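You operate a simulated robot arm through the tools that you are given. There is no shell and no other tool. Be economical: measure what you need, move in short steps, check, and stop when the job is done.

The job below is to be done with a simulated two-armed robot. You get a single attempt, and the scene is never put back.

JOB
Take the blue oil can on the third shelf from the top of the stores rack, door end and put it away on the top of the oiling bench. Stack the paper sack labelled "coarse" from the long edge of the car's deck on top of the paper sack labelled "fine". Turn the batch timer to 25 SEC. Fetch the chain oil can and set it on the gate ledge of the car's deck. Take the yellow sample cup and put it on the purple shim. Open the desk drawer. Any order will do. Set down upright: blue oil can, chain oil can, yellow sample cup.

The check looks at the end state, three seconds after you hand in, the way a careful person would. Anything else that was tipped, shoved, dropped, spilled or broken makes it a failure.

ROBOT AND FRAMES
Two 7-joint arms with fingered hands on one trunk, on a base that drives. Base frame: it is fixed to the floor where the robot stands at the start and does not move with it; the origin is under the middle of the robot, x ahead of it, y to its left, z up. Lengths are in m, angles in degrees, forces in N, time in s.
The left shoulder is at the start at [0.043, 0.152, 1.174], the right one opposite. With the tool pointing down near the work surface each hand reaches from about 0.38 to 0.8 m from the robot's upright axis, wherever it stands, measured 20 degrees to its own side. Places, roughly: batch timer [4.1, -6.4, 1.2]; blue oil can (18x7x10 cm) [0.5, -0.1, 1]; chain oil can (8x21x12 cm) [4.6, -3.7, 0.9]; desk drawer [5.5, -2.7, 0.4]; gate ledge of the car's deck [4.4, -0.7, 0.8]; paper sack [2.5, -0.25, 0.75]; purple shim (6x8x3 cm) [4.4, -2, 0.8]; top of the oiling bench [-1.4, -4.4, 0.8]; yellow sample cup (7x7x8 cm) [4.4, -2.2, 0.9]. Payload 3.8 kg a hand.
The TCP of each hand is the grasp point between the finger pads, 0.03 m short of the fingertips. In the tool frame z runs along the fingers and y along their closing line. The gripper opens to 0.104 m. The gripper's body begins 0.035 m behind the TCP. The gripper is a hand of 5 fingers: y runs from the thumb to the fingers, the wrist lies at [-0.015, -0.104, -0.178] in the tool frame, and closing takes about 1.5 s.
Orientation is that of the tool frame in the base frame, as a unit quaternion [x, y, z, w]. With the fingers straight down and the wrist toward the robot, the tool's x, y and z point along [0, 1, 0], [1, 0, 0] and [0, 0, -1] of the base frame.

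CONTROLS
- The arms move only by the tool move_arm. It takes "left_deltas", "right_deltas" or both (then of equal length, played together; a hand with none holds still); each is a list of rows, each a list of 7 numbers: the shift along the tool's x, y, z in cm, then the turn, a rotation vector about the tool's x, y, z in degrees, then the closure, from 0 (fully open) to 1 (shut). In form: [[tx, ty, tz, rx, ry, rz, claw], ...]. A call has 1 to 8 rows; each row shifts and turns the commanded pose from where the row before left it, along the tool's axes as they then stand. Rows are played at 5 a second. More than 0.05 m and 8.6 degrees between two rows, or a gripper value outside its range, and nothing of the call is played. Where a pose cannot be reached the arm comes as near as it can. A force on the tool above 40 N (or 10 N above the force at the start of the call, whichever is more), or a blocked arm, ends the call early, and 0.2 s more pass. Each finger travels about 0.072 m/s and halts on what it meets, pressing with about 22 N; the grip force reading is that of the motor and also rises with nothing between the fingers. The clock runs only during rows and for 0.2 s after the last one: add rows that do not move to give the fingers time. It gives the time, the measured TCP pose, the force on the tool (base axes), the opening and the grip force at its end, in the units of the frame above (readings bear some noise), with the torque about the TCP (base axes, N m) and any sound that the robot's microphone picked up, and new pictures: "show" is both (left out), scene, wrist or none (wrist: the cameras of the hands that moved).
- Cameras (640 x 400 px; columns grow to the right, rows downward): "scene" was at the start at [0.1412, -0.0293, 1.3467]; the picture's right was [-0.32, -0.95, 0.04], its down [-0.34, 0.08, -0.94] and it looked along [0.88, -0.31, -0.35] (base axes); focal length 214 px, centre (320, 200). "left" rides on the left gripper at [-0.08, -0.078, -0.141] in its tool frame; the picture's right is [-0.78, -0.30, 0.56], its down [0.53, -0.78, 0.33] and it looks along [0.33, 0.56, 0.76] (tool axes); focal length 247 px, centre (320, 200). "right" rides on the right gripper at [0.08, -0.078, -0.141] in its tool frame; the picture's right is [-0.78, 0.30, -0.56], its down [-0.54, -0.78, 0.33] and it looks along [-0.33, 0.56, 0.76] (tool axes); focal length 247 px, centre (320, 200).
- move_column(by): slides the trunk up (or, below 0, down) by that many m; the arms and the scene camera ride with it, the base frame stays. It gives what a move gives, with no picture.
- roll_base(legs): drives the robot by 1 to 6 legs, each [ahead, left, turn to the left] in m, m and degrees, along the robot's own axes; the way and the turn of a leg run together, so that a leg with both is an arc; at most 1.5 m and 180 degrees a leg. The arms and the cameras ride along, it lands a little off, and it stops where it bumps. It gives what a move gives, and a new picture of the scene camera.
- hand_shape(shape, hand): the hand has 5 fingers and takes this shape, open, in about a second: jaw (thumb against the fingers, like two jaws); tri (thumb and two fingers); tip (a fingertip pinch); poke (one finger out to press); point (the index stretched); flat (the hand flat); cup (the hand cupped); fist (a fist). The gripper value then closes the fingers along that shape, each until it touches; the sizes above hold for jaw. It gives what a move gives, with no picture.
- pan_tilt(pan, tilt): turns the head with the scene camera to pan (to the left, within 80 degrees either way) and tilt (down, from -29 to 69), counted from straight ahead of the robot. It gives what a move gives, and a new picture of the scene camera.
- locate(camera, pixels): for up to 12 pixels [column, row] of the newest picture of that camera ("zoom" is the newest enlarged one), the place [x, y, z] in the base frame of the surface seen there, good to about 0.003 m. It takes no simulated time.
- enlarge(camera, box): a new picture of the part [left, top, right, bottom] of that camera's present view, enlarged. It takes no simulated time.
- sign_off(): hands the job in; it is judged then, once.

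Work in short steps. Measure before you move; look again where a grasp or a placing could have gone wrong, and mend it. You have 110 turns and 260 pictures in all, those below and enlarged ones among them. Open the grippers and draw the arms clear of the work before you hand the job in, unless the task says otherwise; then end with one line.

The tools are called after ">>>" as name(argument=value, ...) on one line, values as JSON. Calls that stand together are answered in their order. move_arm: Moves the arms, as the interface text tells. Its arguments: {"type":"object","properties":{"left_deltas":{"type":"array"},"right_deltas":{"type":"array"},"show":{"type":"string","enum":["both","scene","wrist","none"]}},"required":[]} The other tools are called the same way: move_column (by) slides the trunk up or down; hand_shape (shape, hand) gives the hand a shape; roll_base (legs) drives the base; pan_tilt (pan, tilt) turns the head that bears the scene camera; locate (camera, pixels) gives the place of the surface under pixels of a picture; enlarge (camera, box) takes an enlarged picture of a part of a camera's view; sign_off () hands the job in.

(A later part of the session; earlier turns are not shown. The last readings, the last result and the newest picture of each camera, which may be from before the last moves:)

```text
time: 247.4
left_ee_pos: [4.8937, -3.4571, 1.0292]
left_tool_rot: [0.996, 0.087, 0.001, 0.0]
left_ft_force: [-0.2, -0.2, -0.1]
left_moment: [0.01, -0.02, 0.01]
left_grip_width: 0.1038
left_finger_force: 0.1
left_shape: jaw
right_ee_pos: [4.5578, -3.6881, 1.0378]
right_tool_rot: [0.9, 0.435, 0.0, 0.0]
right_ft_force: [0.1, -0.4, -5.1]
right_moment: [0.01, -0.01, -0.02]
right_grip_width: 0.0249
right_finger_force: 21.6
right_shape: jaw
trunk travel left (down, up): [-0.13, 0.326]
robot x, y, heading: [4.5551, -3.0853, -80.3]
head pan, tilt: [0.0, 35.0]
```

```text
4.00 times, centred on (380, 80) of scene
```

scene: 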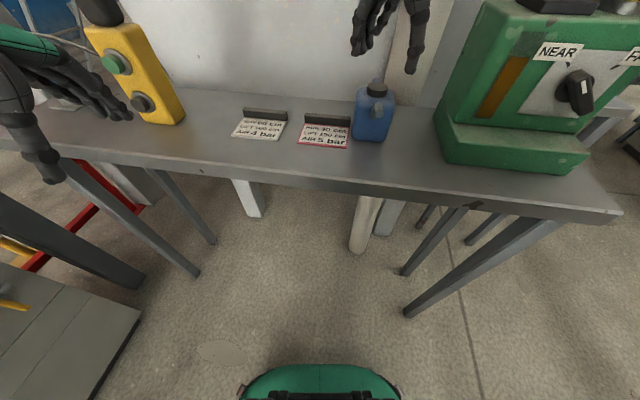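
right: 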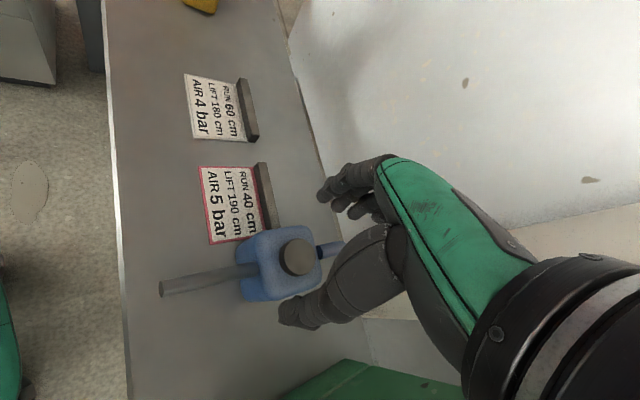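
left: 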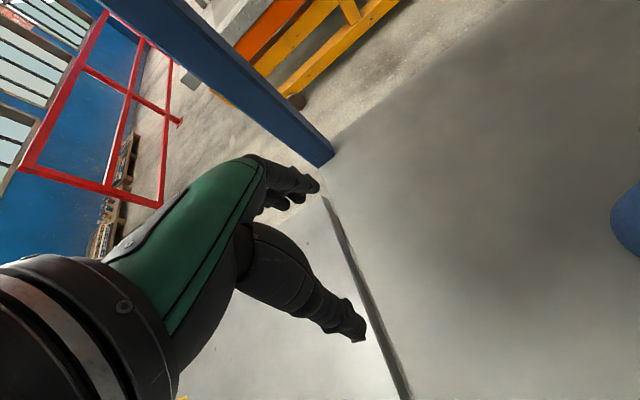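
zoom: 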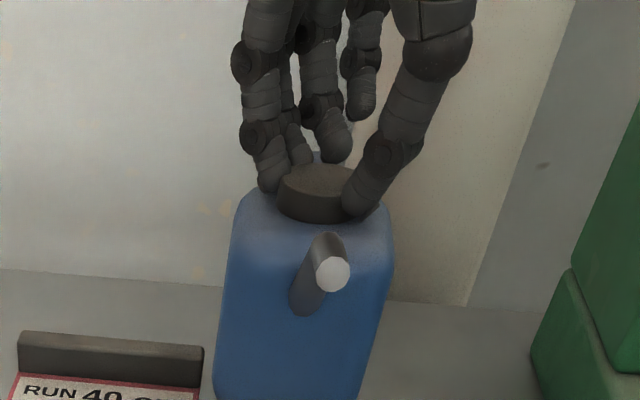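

Lifted level, 5 N. I raise and retract the can toward me, raise the trunk, and look to the left where I must drive.

>>> move_arm(right_deltas=[[0, 0, -3.5, 0, 0, 0, 1], [0, 0, -3.5, 0, 0, 0, 1], [0, 0, -3, 0, 0, 0, 1], [2.65, -3, 0, 0, 0, 0, 1], [2.65, -3, 0, 0, 0, 0, 1], [2.65, -3, 0, 0, 0, 0, 1], [2.65, -3, 0, 0, 0, 0, 1]], show="none")

>>> move_column(by=0.12)

>>> roll_base(legs=[[-0.1, 0.15, 0], [0, 0, 170]])

>>> pan_tilt(pan=0, tilt=20)

```text
time: 249.1
left_ee_pos: [4.8943, -3.4544, 1.0292]
left_tool_rot: [0.996, 0.086, 0.002, 0.001]
left_ft_force: [-0.4, 1.1, 0.3]
left_moment: [-0.06, -0.01, -0.03]
left_grip_width: 0.1038
left_finger_force: 0.0
left_shape: jaw
right_ee_pos: [4.527, -3.526, 1.1388]
right_tool_rot: [0.9, 0.436, 0.0, 0.001]
right_ft_force: [-0.9, 0.0, -5.4]
right_moment: [-0.01, 0.03, 0.02]
right_grip_width: 0.0249
right_finger_force: 22.6
right_shape: jaw
trunk travel left (down, up): [-0.13, 0.326]
robot x, y, heading: [4.5597, -3.0838, -79.8]
head pan, tilt: [0.0, 35.0]
```

```text
time: 250.6
left_ee_pos: [4.8938, -3.4556, 1.1485]
left_tool_rot: [0.996, 0.086, 0.0, -0.001]
left_ft_force: [0.3, 0.7, -0.9]
left_moment: [-0.05, 0.03, -0.02]
left_grip_width: 0.104
left_finger_force: 0.1
left_shape: jaw
right_ee_pos: [4.5285, -3.532, 1.2572]
right_tool_rot: [0.9, 0.435, 0.0, -0.002]
right_ft_force: [0.0, -0.4, -6.1]
right_moment: [0.03, -0.02, -0.01]
right_grip_width: 0.0247
right_finger_force: 22.4
right_shape: jaw
trunk travel left (down, up): [-0.25, 0.206]
robot x, y, heading: [4.5554, -3.0875, -80.1]
head pan, tilt: [0.0, 35.0]
```

```text
time: 259.1
left_ee_pos: [4.4114, -2.5421, 1.1497]
left_tool_rot: [-0.006, 1.0, 0.001, -0.001]
left_ft_force: [-0.1, 0.1, 0.4]
left_moment: [0.01, 0.01, -0.02]
left_grip_width: 0.1037
left_finger_force: 0.1
left_shape: jaw
right_ee_pos: [4.7828, -2.5268, 1.2577]
right_tool_rot: [-0.362, 0.932, 0.0, 0.0]
right_ft_force: [0.2, -0.7, -5.1]
right_moment: [0.01, -0.04, -0.02]
right_grip_width: 0.0247
right_finger_force: 21.8
right_shape: jaw
trunk travel left (down, up): [-0.25, 0.206]
robot x, y, heading: [4.6852, -2.9615, 90.8]
head pan, tilt: [0.0, 35.0]
```

scene: 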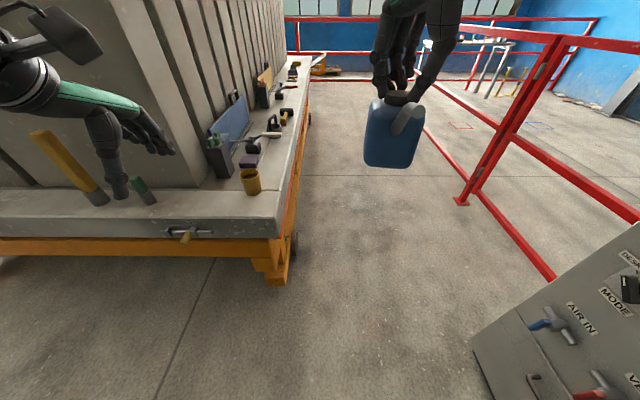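

```text
time: 259.8
left_ee_pos: [4.4106, -2.5411, 1.1478]
left_tool_rot: [-0.006, 1.0, 0.0, -0.001]
left_ft_force: [-0.3, -0.3, 0.6]
left_moment: [-0.01, 0.02, 0.03]
left_grip_width: 0.1036
left_finger_force: 0.0
left_shape: jaw
right_ee_pos: [4.7827, -2.5279, 1.2576]
right_tool_rot: [-0.362, 0.932, 0.001, 0.0]
right_ft_force: [-0.3, 0.0, -4.7]
right_moment: [-0.01, 0.01, 0.02]
right_grip_width: 0.0246
right_finger_force: 22.1
right_shape: jaw
trunk travel left (down, up): [-0.25, 0.206]
robot x, y, heading: [4.6888, -2.9601, 90.6]
head pan, tilt: [0.0, 20.0]
```

scene: 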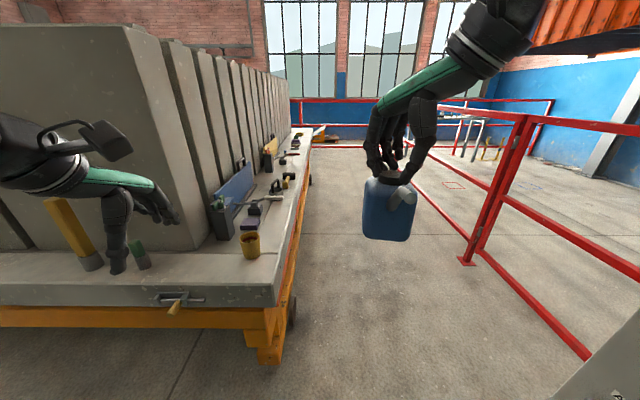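

The deck's east edge with cup and shim is visible, and the corridor to its right is clear. I drive north along x≈4.95 to the gate ledge and turn to face the car.

>>> roll_base(legs=[[0.3, -0.25, 0], [1.3, 0, 0], [0.5, 0, 0], [0, 0, 89.2]])

>>> pan_tilt(pan=-5, tilt=32)

```text
time: 274.9
left_ee_pos: [4.4664, -1.0797, 1.1497]
left_tool_rot: [0.71, -0.704, 0.001, 0.001]
left_ft_force: [-0.1, 0.3, 0.3]
left_moment: [-0.03, 0.03, 0.02]
left_grip_width: 0.1038
left_finger_force: 0.0
left_shape: jaw
right_ee_pos: [4.4529, -0.7064, 1.2573]
right_tool_rot: [0.914, -0.406, 0.0, 0.0]
right_ft_force: [0.1, -0.3, -5.3]
right_moment: [-0.01, -0.01, 0.03]
right_grip_width: 0.0248
right_finger_force: 22.1
right_shape: jaw
trunk travel left (down, up): [-0.25, 0.206]
robot x, y, heading: [4.886, -0.8065, -179.3]
head pan, tilt: [0.0, 20.0]
```

scene: 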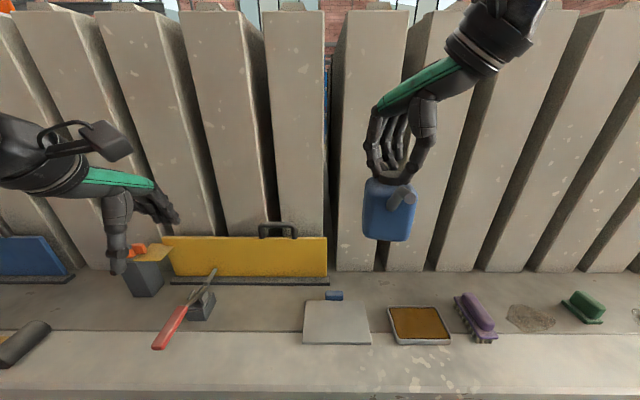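

```text
time: 275.7
left_ee_pos: [4.4659, -1.0783, 1.148]
left_tool_rot: [0.71, -0.704, 0.0, 0.002]
left_ft_force: [0.4, 0.5, -0.1]
left_moment: [-0.02, -0.01, 0.02]
left_grip_width: 0.1037
left_finger_force: 0.1
left_shape: jaw
right_ee_pos: [4.4522, -0.7083, 1.2568]
right_tool_rot: [0.914, -0.405, 0.0, 0.0]
right_ft_force: [0.1, -1.1, -5.3]
right_moment: [-0.01, -0.01, 0.0]
right_grip_width: 0.0243
right_finger_force: 22.2
right_shape: jaw
trunk travel left (down, up): [-0.25, 0.206]
robot x, y, heading: [4.8826, -0.8063, -179.5]
head pan, tilt: [-5.0, 32.0]
```

scene: 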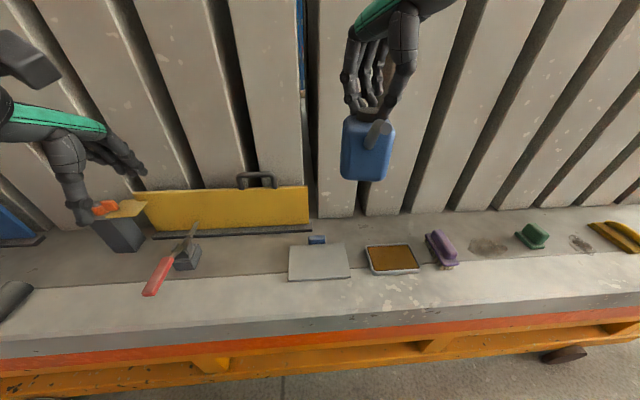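

I measure the ledge: edge strip and free spots near (230,285) and (270,300).

>>> locate(camera="scene", pixels=[[250, 280], [250, 322], [250, 240], [215, 265], [160, 280], [195, 240], [320, 265], [290, 278], [330, 215], [480, 280], [470, 245], [380, 262]])

>>> enlarge(camera="scene", box=[310, 80, 470, 180])

```text
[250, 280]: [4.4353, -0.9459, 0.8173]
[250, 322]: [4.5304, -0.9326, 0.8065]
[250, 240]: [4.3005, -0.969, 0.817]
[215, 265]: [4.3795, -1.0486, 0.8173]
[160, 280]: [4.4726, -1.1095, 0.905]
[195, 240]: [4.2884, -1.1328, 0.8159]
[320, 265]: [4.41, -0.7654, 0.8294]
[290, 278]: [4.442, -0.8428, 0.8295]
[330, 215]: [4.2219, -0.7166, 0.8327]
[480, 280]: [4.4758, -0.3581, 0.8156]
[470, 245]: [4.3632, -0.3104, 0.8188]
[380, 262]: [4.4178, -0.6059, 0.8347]
```

```text
4.00 times, centred on (390, 130) of scene
```

zoom: 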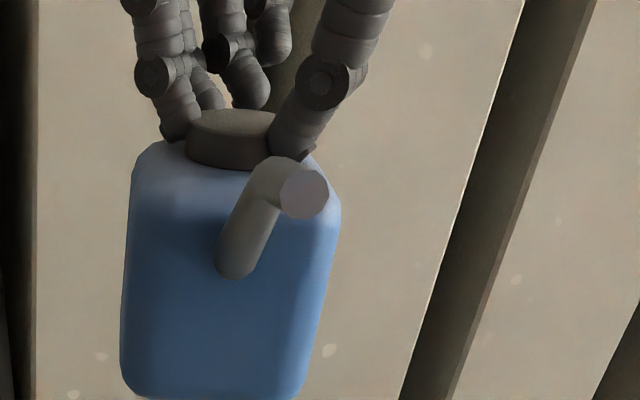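

Deck z≈0.817; free spot at (4.43, −0.945) between plate and trowel. I shift the base left 0.237 and lower most of the way.

>>> roll_base(legs=[[0, 0.237, 0]])

>>> move_arm(right_deltas=[[0, 0, 4, 0, 0, 0, 1], [0, 0, 4, 0, 0, 0, 1], [0, 0, 4, 0, 0, 0, 1], [0, 0, 4, 0, 0, 0, 1], [0, 0, 4, 0, 0, 0, 1], [0, 0, 4, 0, 0, 0, 1], [0, 0, 3.5, 0, 0, 0, 1], [0, 0, 0, 0, 0, 0, 1]], show="both")

```text
time: 277.4
left_ee_pos: [4.4677, -1.3131, 1.1498]
left_tool_rot: [0.71, -0.704, 0.0, 0.0]
left_ft_force: [-0.3, -0.5, -0.2]
left_moment: [0.01, 0.01, 0.0]
left_grip_width: 0.1038
left_finger_force: 0.0
left_shape: jaw
right_ee_pos: [4.4548, -0.9416, 1.2573]
right_tool_rot: [0.914, -0.406, 0.0, 0.002]
right_ft_force: [0.7, -0.1, -5.4]
right_moment: [-0.01, -0.01, -0.02]
right_grip_width: 0.0245
right_finger_force: 22.1
right_shape: jaw
trunk travel left (down, up): [-0.25, 0.206]
robot x, y, heading: [4.8873, -1.0424, -179.5]
head pan, tilt: [-5.0, 32.0]
```

scene: 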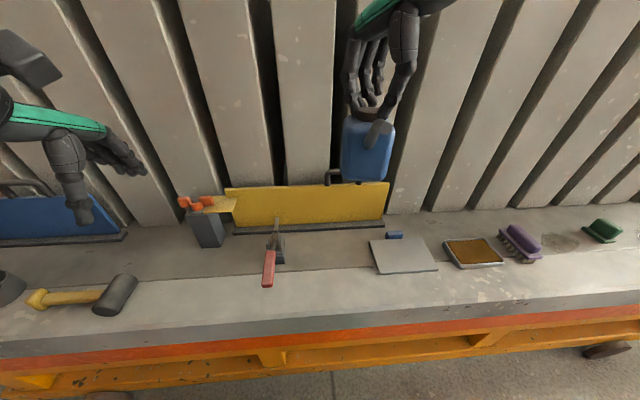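

```text
time: 279.2
left_ee_pos: [4.4672, -1.3142, 1.1501]
left_tool_rot: [0.71, -0.705, 0.0, 0.0]
left_ft_force: [0.3, 0.8, 0.5]
left_moment: [-0.01, 0.0, 0.01]
left_grip_width: 0.1038
left_finger_force: 0.0
left_shape: jaw
right_ee_pos: [4.4572, -0.9446, 0.9825]
right_tool_rot: [0.914, -0.406, 0.0, 0.0]
right_ft_force: [0.2, 0.0, -5.4]
right_moment: [-0.01, -0.03, -0.02]
right_grip_width: 0.0244
right_finger_force: 22.0
right_shape: jaw
trunk travel left (down, up): [-0.25, 0.206]
robot x, y, heading: [4.8882, -1.0416, -179.6]
head pan, tilt: [-5.0, 32.0]
```

scene: 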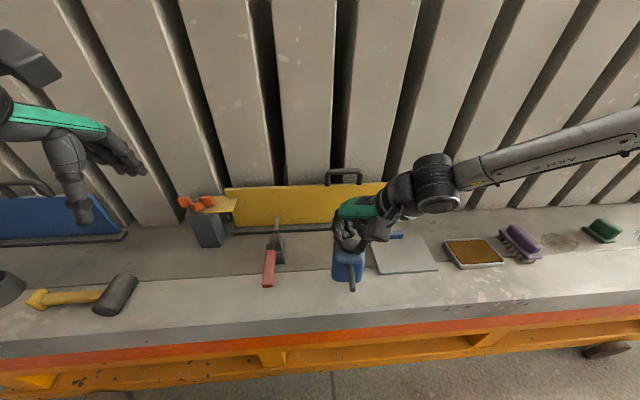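
right: 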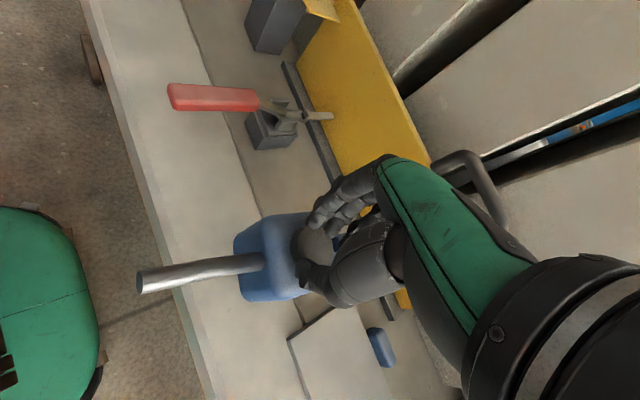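

Placement looks clear. I shift 2 cm inward, lower to contact, and open.

>>> move_arm(right_deltas=[[-1.3, 1.4, 0, 0, 0, 0, 1], [0, 0, 2, 0, 0, 0, 1], [0, 0, 1.4, 0, 0, 0, 1], [0, 0, 0.6, 0, 0, 0, 1], [0, 0, 0.4, 0, 0, 0, 1], [0, 0, 0, 0, 0, 0, 1], [0, 0, 0, 0, 0, 0, 0.8], [0, 0, 0, 0, 0, 0, 0.5]], show="none")

>>> enlarge(camera="scene", box=[270, 180, 430, 300])

```text
time: 281.1
left_ee_pos: [4.4691, -1.3144, 1.1483]
left_tool_rot: [0.71, -0.704, 0.001, 0.0]
left_ft_force: [-0.2, 0.7, -0.1]
left_moment: [0.0, 0.0, 0.02]
left_grip_width: 0.1035
left_finger_force: 0.0
left_shape: jaw
right_ee_pos: [4.4358, -0.9411, 0.9383]
right_tool_rot: [0.914, -0.405, 0.001, 0.0]
right_ft_force: [0.7, -0.6, -0.8]
right_moment: [-0.02, -0.03, 0.0]
right_grip_width: 0.0514
right_finger_force: 0.1
right_shape: jaw
trunk travel left (down, up): [-0.25, 0.206]
robot x, y, heading: [4.8838, -1.0402, -179.7]
head pan, tilt: [-5.0, 32.0]
```

```text
3.33 times, centred on (350, 240) of scene
```

zoom: 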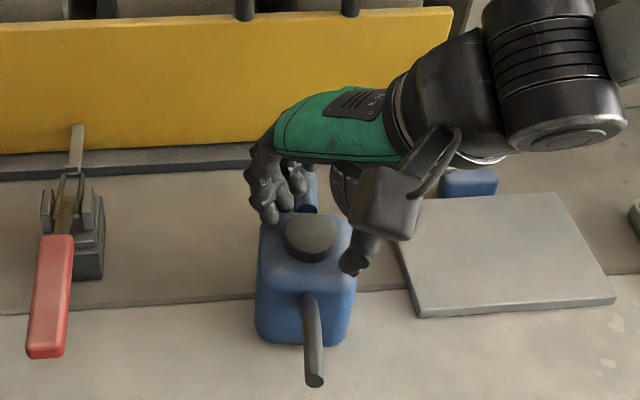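

The can stands upright on the ledge. I open fully, rise, pull the left hand back off the deck, and shift left toward the cup.

>>> move_arm(right_deltas=[[0, 0, 0, 0, 0, 0, 0], [0, 0, 0, 0, 0, 0, 0], [0, 0, -3, 0, 0, 0, 0], [0, 0, -4, 0, 0, 0, 0], [0, 0, -4, 0, 0, 0, 0], [0, 0, -4, 0, 0, 0, 0], [0, 0, -4, 0, 0, 0, 0], [0, 0, -4, 0, 0, 0, 0]], left_deltas=[[0, -3, 0, 0, 0, 0, 0], [0, -3, 0, 0, 0, 0, 0], [0, -3, 0, 0, 0, 0, 0], [0, -3, 0, 0, 0, 0, 0], [0, 0, 0, 0, 0, 0, 0], [0, 0, 0, 0, 0, 0, 0], [0, 0, 0, 0, 0, 0, 0], [0, 0, 0, 0, 0, 0, 0]], show="none")

>>> enlarge(camera="scene", box=[200, 150, 440, 300])

>>> roll_base(legs=[[0, 1.2, 0]])

```text
time: 282.9
left_ee_pos: [4.5716, -1.3213, 1.1645]
left_tool_rot: [0.71, -0.704, 0.0, 0.0]
left_ft_force: [-0.3, -0.6, 0.6]
left_moment: [0.0, 0.04, 0.0]
left_grip_width: 0.104
left_finger_force: 0.0
left_shape: jaw
left hand out of reach, approached as far as the arm can: row 4
right_ee_pos: [4.4349, -0.9414, 1.1684]
right_tool_rot: [0.914, -0.406, 0.0, 0.0]
right_ft_force: [0.1, 0.9, -0.3]
right_moment: [-0.01, 0.01, -0.03]
right_grip_width: 0.1035
right_finger_force: 0.0
right_shape: jaw
trunk travel left (down, up): [-0.25, 0.206]
robot x, y, heading: [4.8873, -1.0433, -179.6]
head pan, tilt: [-5.0, 32.0]
```

```text
2.67 times, centred on (320, 225) of scene
```

zoom: 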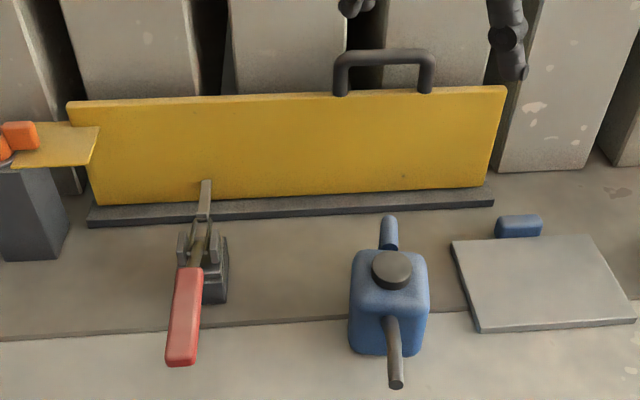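

```text
time: 289.0
left_ee_pos: [4.56, -2.5306, 1.1646]
left_tool_rot: [-0.701, 0.713, -0.001, -0.001]
left_ft_force: [-0.6, -0.3, -0.9]
left_moment: [0.02, -0.04, -0.02]
left_grip_width: 0.1037
left_finger_force: 0.0
left_shape: jaw
right_ee_pos: [4.4311, -2.1482, 1.1665]
right_tool_rot: [0.909, -0.417, 0.001, 0.001]
right_ft_force: [-0.2, 0.2, 0.2]
right_moment: [0.04, 0.02, 0.0]
right_grip_width: 0.1035
right_finger_force: 0.0
right_shape: jaw
trunk travel left (down, up): [-0.25, 0.206]
robot x, y, heading: [4.8855, -2.2612, 179.0]
head pan, tilt: [-5.0, 32.0]
```

scene: 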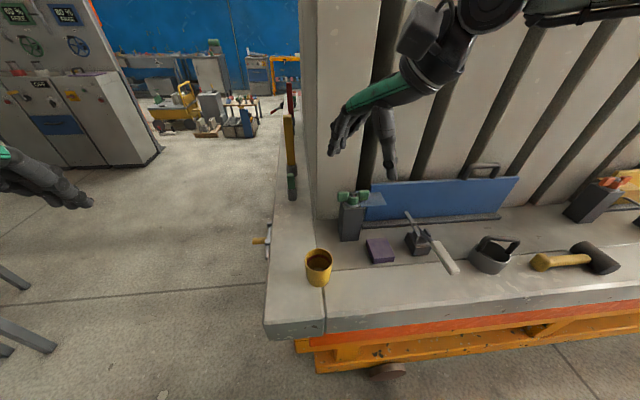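

Cup at (318,266) and purple shim at (380,250). I measure both.

>>> enlarge(camera="scene", box=[280, 190, 440, 290])

>>> locate(camera="zoom", pixels=[[155, 235], [155, 255], [105, 250], [205, 250], [155, 290], [155, 380], [345, 240], [420, 220], [410, 250], [470, 250], [395, 205], [440, 210]])

```text
4.00 times, centred on (360, 240) of scene
```

zoom: 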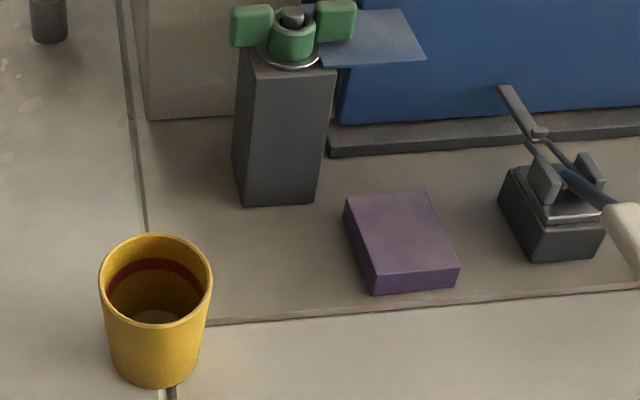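

```text
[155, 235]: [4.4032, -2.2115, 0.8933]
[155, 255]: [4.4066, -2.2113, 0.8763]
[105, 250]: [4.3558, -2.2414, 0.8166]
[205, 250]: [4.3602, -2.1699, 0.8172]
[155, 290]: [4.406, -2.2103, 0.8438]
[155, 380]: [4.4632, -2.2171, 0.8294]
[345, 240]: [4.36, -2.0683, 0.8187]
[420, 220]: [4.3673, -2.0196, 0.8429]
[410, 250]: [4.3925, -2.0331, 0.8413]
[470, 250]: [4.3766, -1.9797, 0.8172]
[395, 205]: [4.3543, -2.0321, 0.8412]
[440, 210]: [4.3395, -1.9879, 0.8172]
```

Cup centre ≈ (4.437, −2.2115), rim z 0.895; shim top centre ≈ (4.379, −2.032, 0.842). I turn the hand back to zero yaw and bring it above the cup.

>>> move_arm(right_deltas=[[0, 0, 1.5, 0, 0, 8.2, 0], [0, 0, 1.5, 0, 0, 8.2, 0], [0, 0, 1.5, 0, 0, 8.2, 0], [0, 0, 1.5, 0, 0, 8.2, 0], [0, 0, 1.5, 0, 0, 8.2, 0], [3.2, -0.3, 2, 0, 0, 0, 0], [3.15, -0.3, 2, 0, 0, 0, 0], [0, 0, 3.5, 0, 0, 0, 0]], show="both")

```text
time: 290.8
left_ee_pos: [4.5592, -2.5302, 1.1651]
left_tool_rot: [-0.701, 0.713, -0.001, 0.001]
left_ft_force: [0.1, 0.8, -0.1]
left_moment: [-0.03, -0.01, 0.01]
left_grip_width: 0.1037
left_finger_force: 0.0
left_shape: jaw
right_ee_pos: [4.4365, -2.2103, 1.0184]
right_tool_rot: [-0.705, 0.71, 0.0, -0.002]
right_ft_force: [0.7, 1.1, -0.2]
right_moment: [-0.01, -0.06, 0.02]
right_grip_width: 0.1036
right_finger_force: 0.1
right_shape: jaw
trunk travel left (down, up): [-0.25, 0.206]
robot x, y, heading: [4.8816, -2.2588, 179.2]
head pan, tilt: [-5.0, 32.0]
```

scene: 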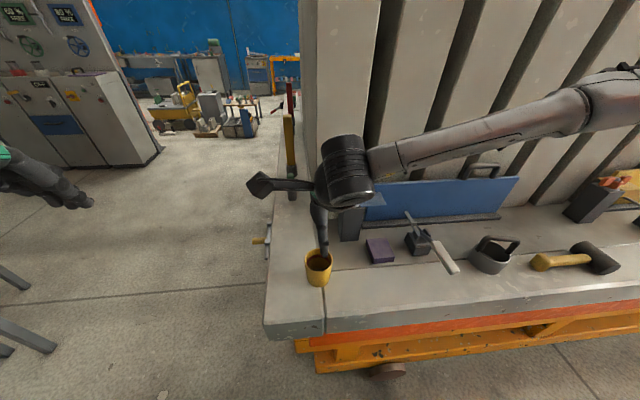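
right: 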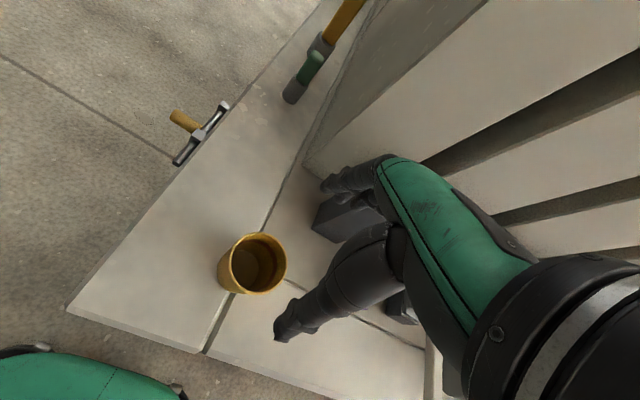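

I verify the cup rim's position from the wrist view.

>>> locate(camera="right", pixels=[[229, 262], [286, 262], [258, 235], [250, 293], [243, 236], [280, 285], [240, 285], [255, 265]])

```text
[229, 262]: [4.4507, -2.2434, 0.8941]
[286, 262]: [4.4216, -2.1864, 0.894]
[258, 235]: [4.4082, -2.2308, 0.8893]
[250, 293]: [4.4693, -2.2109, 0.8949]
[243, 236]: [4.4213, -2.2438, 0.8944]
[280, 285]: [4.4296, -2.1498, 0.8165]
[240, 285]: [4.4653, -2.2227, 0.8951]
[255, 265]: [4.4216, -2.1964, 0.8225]
```

Centre confirmed. I lower 15 cm and close on the cup.

>>> move_arm(right_deltas=[[0, 0, 4, 0, 0, 0, 0], [0, 0, 4, 0, 0, 0, 0], [0, 0, 4, 0, 0, 0, 0], [0, 0, 3, 0, 0, 0, 0], [0, 0, 0, 0, 0, 0, 0.3], [0, 0, 0, 0, 0, 0, 0.6], [0, 0, 0, 0, 0, 0, 1], [0, 0, 0, 0, 0, 0, 1]], show="wrist")

>>> move_arm(right_deltas=[[0, 0, 0, 0, 0, 0, 1], [0, 0, 0, 0, 0, 0, 1], [0, 0, -1, 0, 0, 0, 1], [0, 0, -2, 0, 0, 0, 1], [0, 0, -3, 0, 0, 0, 1], [0, 0, -3, 0, 0, 0, 1]], show="both")

```text
time: 292.6
left_ee_pos: [4.5598, -2.5299, 1.1643]
left_tool_rot: [-0.701, 0.713, -0.002, 0.0]
left_ft_force: [-0.1, 0.2, -0.4]
left_moment: [0.01, -0.01, 0.02]
left_grip_width: 0.1035
left_finger_force: 0.0
left_shape: jaw
right_ee_pos: [4.4408, -2.1843, 0.8818]
right_tool_rot: [-0.706, 0.708, 0.0, -0.001]
right_ft_force: [1.0, 0.4, -1.1]
right_moment: [0.0, 0.02, 0.01]
right_grip_width: 0.0
right_finger_force: 8.6
right_shape: jaw
right hand out of reach, approached as far as the arm can: row 3, 4
trunk travel left (down, up): [-0.25, 0.206]
robot x, y, heading: [4.8805, -2.2598, 179.2]
head pan, tilt: [-5.0, 32.0]
```

right: 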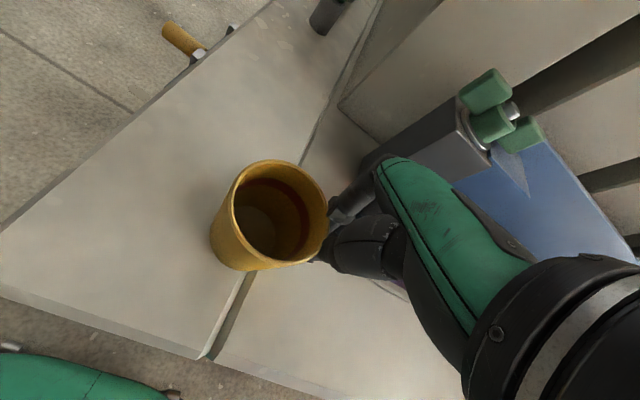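

```text
time: 294.0
left_ee_pos: [4.5589, -2.5318, 1.1655]
left_tool_rot: [-0.7, 0.714, 0.0, 0.0]
left_ft_force: [0.4, 0.3, -0.4]
left_moment: [0.0, 0.01, 0.0]
left_grip_width: 0.1039
left_finger_force: 0.0
left_shape: jaw
right_ee_pos: [4.4411, -2.1849, 0.9746]
right_tool_rot: [-0.706, 0.709, -0.001, 0.0]
right_ft_force: [1.2, 0.4, 0.2]
right_moment: [-0.01, 0.0, 0.03]
right_grip_width: 0.0
right_finger_force: 21.6
right_shape: jaw
trunk travel left (down, up): [-0.25, 0.206]
robot x, y, heading: [4.884, -2.2611, 178.9]
head pan, tilt: [-5.0, 32.0]
```

scene: 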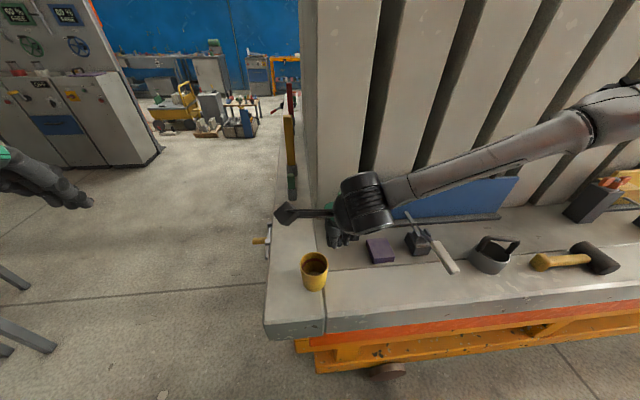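
right: 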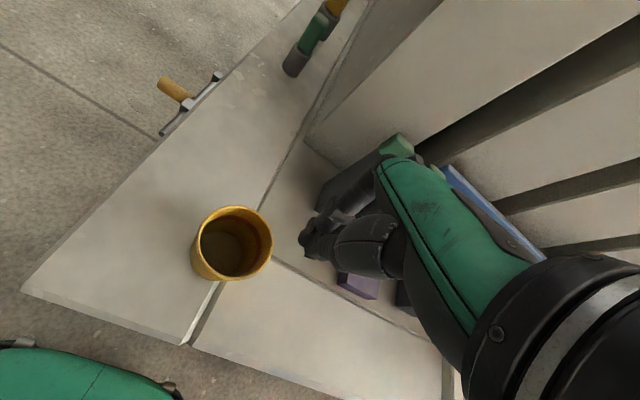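

The arm was too close to the body and drifted; the cup stays upright. I open, rise, move the base back and left for proper reach, re-centre above the cup and measure.

>>> move_arm(right_deltas=[[0, 0, -3, 0, 0, 0, 0], [0, 0, -3, 0, 0, 0, 0], [0, 0, 0, 0, 0, 0, 0], [0, 0, 0, 0, 0, 0, 0]], show="none")

>>> roll_base(legs=[[-0.11, 0.13, 0]])

>>> move_arm(right_deltas=[[-3.3, 3.6, 0, 0, 0, 0, 0], [-3.3, 3.6, 0, 0, 0, 0, 0], [-3.3, 3.6, 0, 0, 0, 0, 0], [0, 0, 0, 0, 0, 0, 0]], show="wrist")

```text
time: 295.0
left_ee_pos: [4.559, -2.5307, 1.1655]
left_tool_rot: [-0.701, 0.713, -0.001, 0.0]
left_ft_force: [0.5, -1.1, 0.9]
left_moment: [0.01, 0.03, -0.01]
left_grip_width: 0.1038
left_finger_force: 0.0
left_shape: jaw
right_ee_pos: [4.4413, -2.1849, 1.0343]
right_tool_rot: [-0.705, 0.709, 0.0, 0.0]
right_ft_force: [0.6, -0.2, 0.0]
right_moment: [-0.04, 0.0, 0.01]
right_grip_width: 0.1036
right_finger_force: 0.1
right_shape: jaw
trunk travel left (down, up): [-0.25, 0.206]
robot x, y, heading: [4.8786, -2.2585, 179.1]
head pan, tilt: [-5.0, 32.0]
```

```text
time: 296.5
left_ee_pos: [4.6672, -2.6615, 1.1648]
left_tool_rot: [-0.702, 0.712, -0.002, 0.0]
left_ft_force: [0.3, 0.6, 0.1]
left_moment: [-0.02, -0.01, 0.04]
left_grip_width: 0.104
left_finger_force: 0.0
left_shape: jaw
right_ee_pos: [4.5478, -2.3159, 1.033]
right_tool_rot: [-0.706, 0.708, -0.001, 0.0]
right_ft_force: [0.1, 0.3, 0.8]
right_moment: [0.02, -0.01, 0.03]
right_grip_width: 0.1037
right_finger_force: 0.0
right_shape: jaw
trunk travel left (down, up): [-0.25, 0.206]
robot x, y, heading: [4.9948, -2.3926, 178.9]
head pan, tilt: [-5.0, 32.0]
```

scene: 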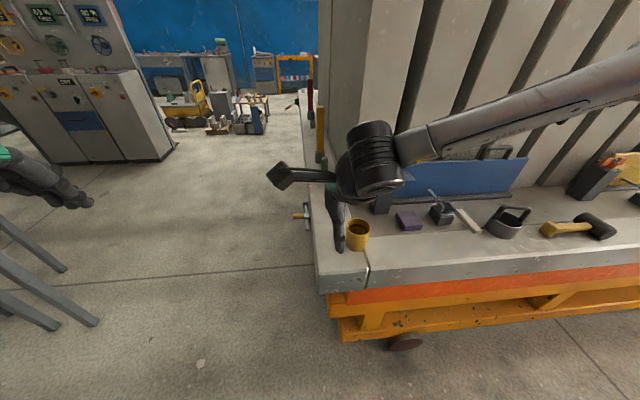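

```text
time: 297.5
left_ee_pos: [4.6678, -2.6635, 1.1642]
left_tool_rot: [-0.701, 0.713, -0.001, 0.0]
left_ft_force: [-0.7, 0.1, 0.0]
left_moment: [0.02, 0.03, 0.01]
left_grip_width: 0.1037
left_finger_force: 0.1
left_shape: jaw
right_ee_pos: [4.4442, -2.2188, 1.0361]
right_tool_rot: [-0.706, 0.708, 0.0, 0.0]
right_ft_force: [0.2, 0.0, -0.2]
right_moment: [-0.01, -0.01, 0.01]
right_grip_width: 0.104
right_finger_force: 0.1
right_shape: jaw
trunk travel left (down, up): [-0.25, 0.206]
robot x, y, heading: [4.9907, -2.3874, 179.4]
head pan, tilt: [-5.0, 32.0]
```

right: 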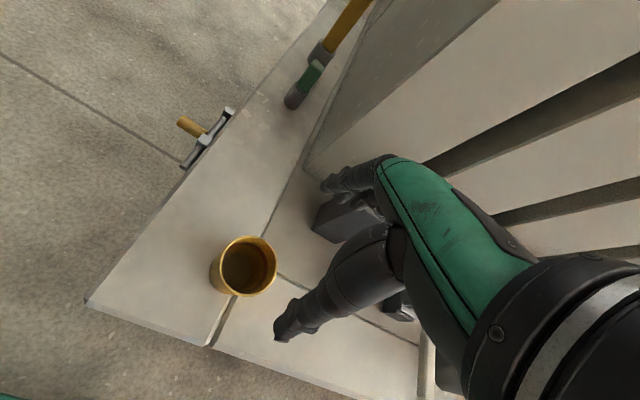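

>>> locate(camera="right", pixels=[[222, 262], [276, 266], [247, 237], [241, 295], [232, 243], [230, 288], [262, 290], [266, 244]])

```text
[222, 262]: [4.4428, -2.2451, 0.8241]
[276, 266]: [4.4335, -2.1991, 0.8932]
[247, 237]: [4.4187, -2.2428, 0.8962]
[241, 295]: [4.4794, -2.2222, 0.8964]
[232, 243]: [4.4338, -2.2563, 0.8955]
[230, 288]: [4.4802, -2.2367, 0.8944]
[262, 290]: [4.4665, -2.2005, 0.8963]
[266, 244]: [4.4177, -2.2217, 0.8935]
```

Cup centre is now (4.449, −2.227). I correct, lower to 0.868, and close.

>>> move_arm(right_deltas=[[0.8, -0.5, 3, 0, 0, 0, 0], [0, 0, 4, 0, 0, 0, 0], [0, 0, 4, 0, 0, 0, 0], [0, 0, 3.8, 0, 0, 0, 0], [0, 0, 2, 0, 0, 0, 0]], show="none")

>>> move_arm(right_deltas=[[0, 0, 0, 0, 0, 0, 0.2], [0, 0, 0, 0, 0, 0, 0.4], [0, 0, 0, 0, 0, 0, 0.7], [0, 0, 0, 0, 0, 0, 1], [0, 0, 0, 0, 0, 0, 1], [0, 0, 0, 0, 0, 0, 1], [0, 0, -1, 0, 0, 0, 1], [0, 0, -2, 0, 0, 0, 1]], show="both")

```text
time: 298.7
left_ee_pos: [4.6688, -2.6636, 1.1653]
left_tool_rot: [-0.702, 0.712, 0.0, 0.0]
left_ft_force: [0.3, -0.6, 0.1]
left_moment: [0.0, -0.03, 0.0]
left_grip_width: 0.104
left_finger_force: 0.0
left_shape: jaw
right_ee_pos: [4.4473, -2.2261, 0.8651]
right_tool_rot: [-0.706, 0.709, -0.001, -0.001]
right_ft_force: [-0.4, -0.9, 3.6]
right_moment: [0.02, -0.04, 0.02]
right_grip_width: 0.104
right_finger_force: 0.0
right_shape: jaw
trunk travel left (down, up): [-0.25, 0.206]
robot x, y, heading: [4.9862, -2.3903, 179.1]
head pan, tilt: [-5.0, 32.0]
```

```text
time: 300.5
left_ee_pos: [4.667, -2.6644, 1.1641]
left_tool_rot: [-0.702, 0.712, 0.0, -0.001]
left_ft_force: [0.4, -0.8, -0.4]
left_moment: [-0.02, 0.01, -0.03]
left_grip_width: 0.1038
left_finger_force: 0.0
left_shape: jaw
right_ee_pos: [4.4488, -2.2269, 0.8958]
right_tool_rot: [-0.706, 0.709, -0.001, 0.001]
right_ft_force: [0.6, -0.1, 0.7]
right_moment: [-0.04, -0.03, -0.02]
right_grip_width: 0.0462
right_finger_force: 21.9
right_shape: jaw
trunk travel left (down, up): [-0.25, 0.206]
robot x, y, heading: [4.9897, -2.3925, 179.3]
head pan, tilt: [-5.0, 32.0]
```

scene: 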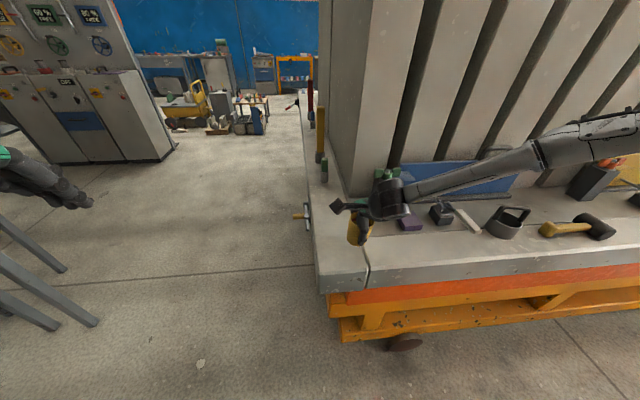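
right: 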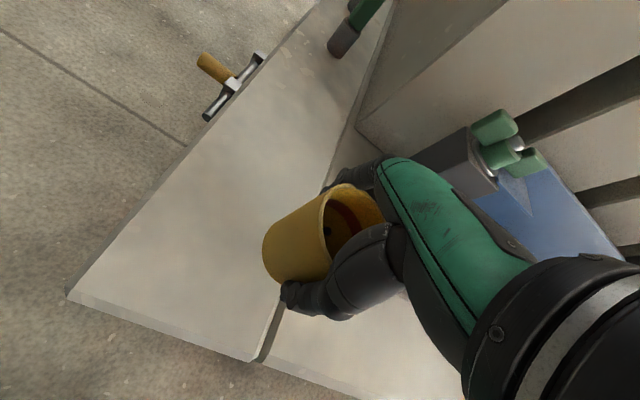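

The cup seems tilted in the grip. I look closely before anything else.

>>> enlarge(camera="scene", box=[310, 170, 430, 260])

>>> enlarge(camera="right", box=[220, 150, 420, 330])

>>> locate(camera="right", pixels=[[265, 250], [290, 278], [300, 210], [345, 187], [320, 200], [328, 260], [285, 225], [380, 205]])

```text
4.44 times, centred on (370, 215) of scene
```

zoom: 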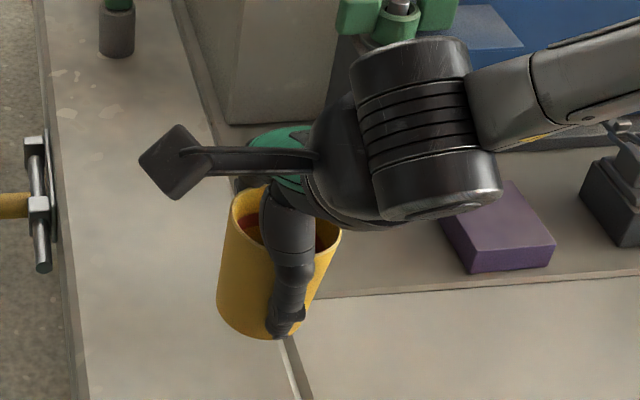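

```text
2.22 times, centred on (320, 240) of right
```

zoom: 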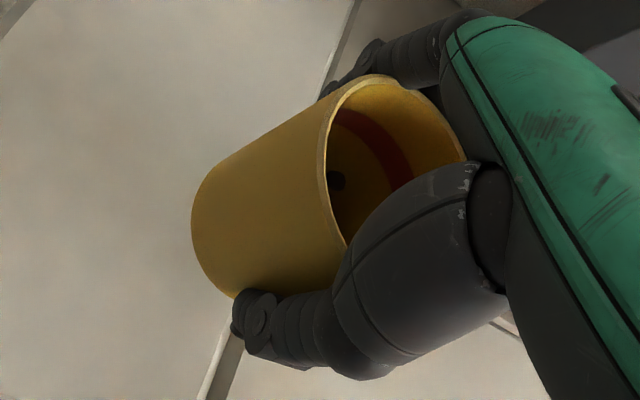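

```text
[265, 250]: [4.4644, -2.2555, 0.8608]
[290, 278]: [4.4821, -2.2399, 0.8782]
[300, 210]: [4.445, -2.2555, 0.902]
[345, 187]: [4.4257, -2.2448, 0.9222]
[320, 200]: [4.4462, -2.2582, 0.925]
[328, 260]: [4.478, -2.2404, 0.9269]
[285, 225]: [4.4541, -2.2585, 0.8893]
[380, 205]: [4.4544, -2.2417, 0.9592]
```

Rim points are all at z≈0.925, so the cup is level — just perspective. I raise and carry it over the shim.

>>> move_arm(right_deltas=[[0, 0, -2.5, 0, 0, 0, 1], [0, 0, -2.5, 0, 0, 0, 1], [-4.85, 0, 0, 0, 0, 0, 1], [-4.85, 0, 0, 0, 0, 0, 1], [-4.85, 0, 0, 0, 0, 0, 1], [-4.9, 0, 0, 0, 0, 0, 1], [0, 3.5, 0, 0, 0, 0, 1], [0, 3.5, 0, 0, 0, 0, 1]], show="wrist")

>>> enlarge(camera="scene", box=[330, 140, 490, 260])

>>> locate(camera="right", pixels=[[265, 250], [290, 278], [345, 187], [320, 200], [328, 260], [230, 230], [240, 280], [260, 300], [300, 330], [220, 260]])

```text
time: 302.3
left_ee_pos: [4.666, -2.664, 1.1642]
left_tool_rot: [-0.702, 0.712, -0.001, 0.0]
left_ft_force: [-0.8, 0.4, -0.4]
left_moment: [-0.01, 0.02, 0.03]
left_grip_width: 0.1038
left_finger_force: 0.0
left_shape: jaw
right_ee_pos: [4.3771, -2.0323, 0.9468]
right_tool_rot: [-0.706, 0.708, -0.001, 0.001]
right_ft_force: [-1.0, -0.2, 0.2]
right_moment: [0.02, 0.0, -0.01]
right_grip_width: 0.0461
right_finger_force: 21.9
right_shape: jaw
trunk travel left (down, up): [-0.25, 0.206]
robot x, y, heading: [4.9897, -2.392, 179.3]
head pan, tilt: [-5.0, 32.0]
```

right: 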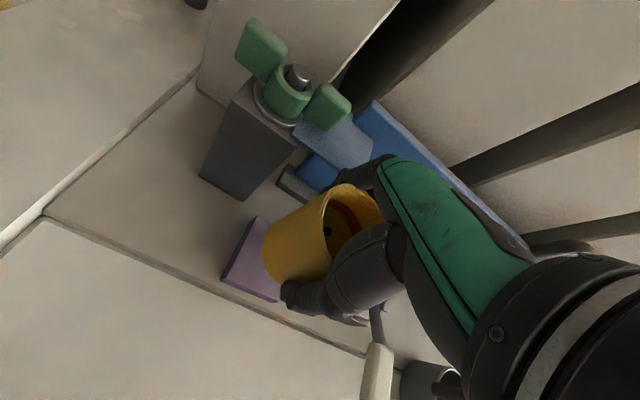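

```text
3.33 times, centred on (410, 200) of scene
```

zoom: 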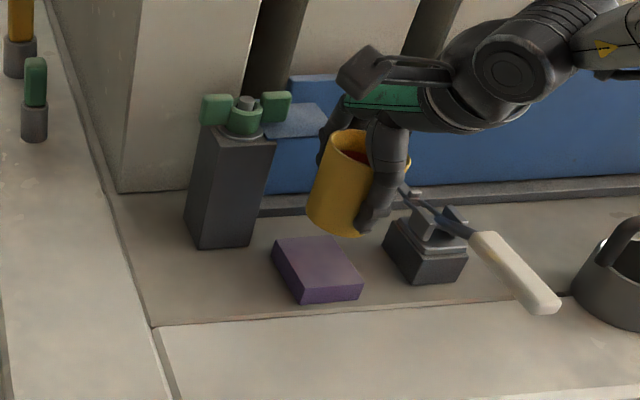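

```text
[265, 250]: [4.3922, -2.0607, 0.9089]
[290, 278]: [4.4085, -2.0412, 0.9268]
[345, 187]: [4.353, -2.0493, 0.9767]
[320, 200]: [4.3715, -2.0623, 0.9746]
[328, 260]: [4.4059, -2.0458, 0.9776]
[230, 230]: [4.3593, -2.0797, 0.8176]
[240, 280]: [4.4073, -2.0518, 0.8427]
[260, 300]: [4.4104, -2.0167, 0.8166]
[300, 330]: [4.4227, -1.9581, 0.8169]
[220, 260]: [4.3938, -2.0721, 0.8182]
```

Cup centre is over the shim centre. I lower 5.8 cm and open gently.

>>> move_arm(right_deltas=[[0, 0, 2.5, 0, 0, 0, 1], [0, 0, 2.3, 0, 0, 0, 1], [0, 0, 0.6, 0, 0, 0, 1], [0, 0, 0.3, 0, 0, 0, 1], [0, 0, 0, 0, 0, 0, 1], [0, 0, 0, 0, 0, 0, 0.8], [0, 0, 0, 0, 0, 0, 0.4], [0, 0, 0, 0, 0, 0, 0.15]], show="none")

>>> move_arm(right_deltas=[[0, 0, 0, 0, 0, 0, 0], [0, 0, 0, 0, 0, 0, 0], [0, 0, -2, 0, 0, 0, 0], [0, 0, -4, 0, 0, 0, 0], [0, 0, -4, 0, 0, 0, 0], [0, 0, -4, 0, 0, 0, 0], [0, 0, -4, 0, 0, 0, 0], [0, 0, -4, 0, 0, 0, 0]], show="none")

>>> enlarge(camera="scene", box=[330, 140, 490, 260])

>>> roll_base(legs=[[0, 0, 180]])

>>> pan_tilt(pan=-10, tilt=38)

```text
time: 304.1
left_ee_pos: [4.6662, -2.6626, 1.1647]
left_tool_rot: [-0.702, 0.713, -0.001, 0.0]
left_ft_force: [-0.1, -0.7, -0.2]
left_moment: [-0.01, -0.01, -0.01]
left_grip_width: 0.1038
left_finger_force: 0.0
left_shape: jaw
right_ee_pos: [4.3774, -2.0314, 0.8872]
right_tool_rot: [-0.706, 0.708, -0.001, 0.001]
right_ft_force: [0.4, 0.4, 0.2]
right_moment: [0.01, 0.03, 0.0]
right_grip_width: 0.088
right_finger_force: 0.1
right_shape: jaw
trunk travel left (down, up): [-0.25, 0.206]
robot x, y, heading: [4.9878, -2.3938, 179.2]
head pan, tilt: [-5.0, 32.0]
```

```text
time: 305.9
left_ee_pos: [4.6679, -2.663, 1.1639]
left_tool_rot: [-0.702, 0.713, 0.0, 0.0]
left_ft_force: [-0.7, 0.6, -0.5]
left_moment: [-0.05, 0.02, 0.0]
left_grip_width: 0.104
left_finger_force: 0.0
left_shape: jaw
right_ee_pos: [4.3766, -2.0315, 1.1074]
right_tool_rot: [-0.705, 0.709, 0.0, -0.001]
right_ft_force: [-0.8, -1.0, -0.7]
right_moment: [-0.04, 0.0, 0.01]
right_grip_width: 0.1037
right_finger_force: 0.0
right_shape: jaw
trunk travel left (down, up): [-0.25, 0.206]
robot x, y, heading: [4.9928, -2.3931, 179.0]
head pan, tilt: [-5.0, 32.0]
```

```text
3.33 times, centred on (410, 200) of scene
```

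zoom: 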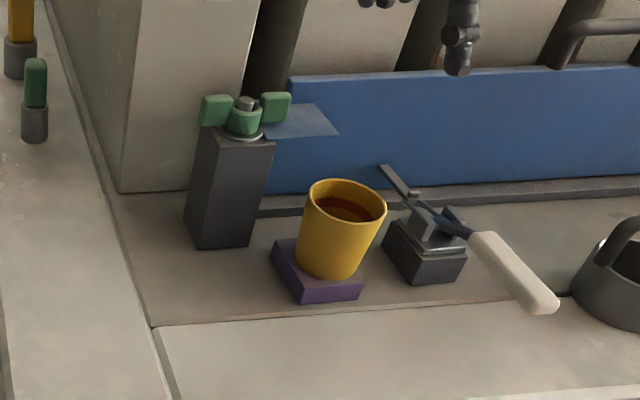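

```text
time: 313.6
left_ee_pos: [5.3131, -2.1206, 1.1648]
left_tool_rot: [0.713, 0.701, 0.0, -0.001]
left_ft_force: [-0.9, 0.6, -0.4]
left_moment: [-0.01, 0.03, 0.02]
left_grip_width: 0.1036
left_finger_force: 0.1
left_shape: jaw
right_ee_pos: [5.6025, -2.7527, 1.106]
right_tool_rot: [0.709, 0.706, 0.0, 0.0]
right_ft_force: [0.0, -0.4, -0.1]
right_moment: [0.03, -0.01, -0.02]
right_grip_width: 0.1039
right_finger_force: 0.0
right_shape: jaw
trunk travel left (down, up): [-0.25, 0.206]
robot x, y, heading: [4.9917, -2.3917, -1.0]
head pan, tilt: [-5.0, 32.0]
```

scene: 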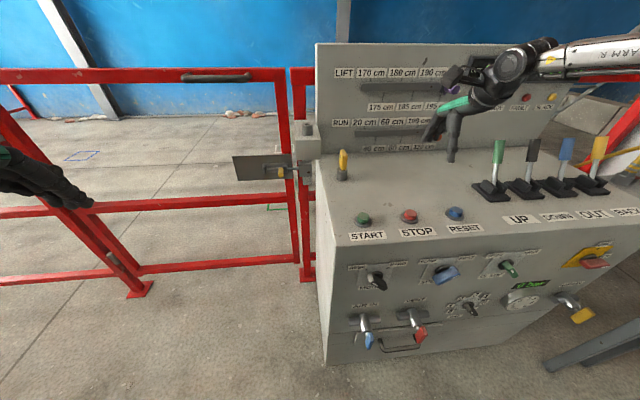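

```text
time: 314.3
left_ee_pos: [5.3119, -2.12, 1.1652]
left_tool_rot: [0.712, 0.702, 0.0, -0.001]
left_ft_force: [0.5, 0.2, -0.2]
left_moment: [0.05, 0.0, -0.01]
left_grip_width: 0.104
left_finger_force: 0.0
left_shape: jaw
right_ee_pos: [5.6037, -2.7526, 1.1066]
right_tool_rot: [0.71, 0.705, -0.001, 0.001]
right_ft_force: [-0.1, 0.4, 0.4]
right_moment: [-0.01, 0.0, -0.02]
right_grip_width: 0.1042
right_finger_force: 0.1
right_shape: jaw
trunk travel left (down, up): [-0.25, 0.206]
robot x, y, heading: [4.9887, -2.3934, -0.7]
head pan, tilt: [-10.0, 38.0]
```

scene: 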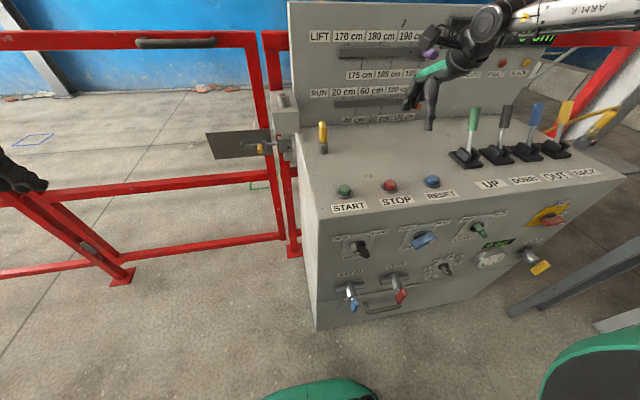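

The cup stands upright on the shim. Now the desk drawer: its handle is at (385,305), below two valve levers. I enlarge and measure.

>>> enlarge(camera="scene", box=[310, 220, 470, 330])

>>> locate(camera="zoom", pixels=[[300, 345], [225, 340], [370, 325], [300, 320], [160, 330], [350, 300], [150, 290], [345, 270], [60, 300], [300, 370], [560, 290], [250, 330]])

```text
3.64 times, centred on (390, 275) of scene
```

zoom: 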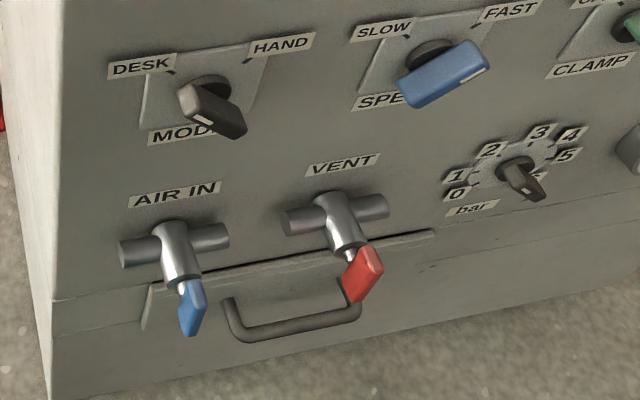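

```text
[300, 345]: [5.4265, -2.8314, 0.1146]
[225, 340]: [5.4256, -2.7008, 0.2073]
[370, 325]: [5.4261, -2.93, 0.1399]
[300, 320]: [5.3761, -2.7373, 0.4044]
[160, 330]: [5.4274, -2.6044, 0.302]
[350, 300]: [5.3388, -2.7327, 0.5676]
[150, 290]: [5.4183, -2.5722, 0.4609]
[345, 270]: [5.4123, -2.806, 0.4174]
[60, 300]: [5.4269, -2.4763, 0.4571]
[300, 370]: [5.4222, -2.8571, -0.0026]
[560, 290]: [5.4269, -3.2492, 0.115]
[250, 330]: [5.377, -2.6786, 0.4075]
```

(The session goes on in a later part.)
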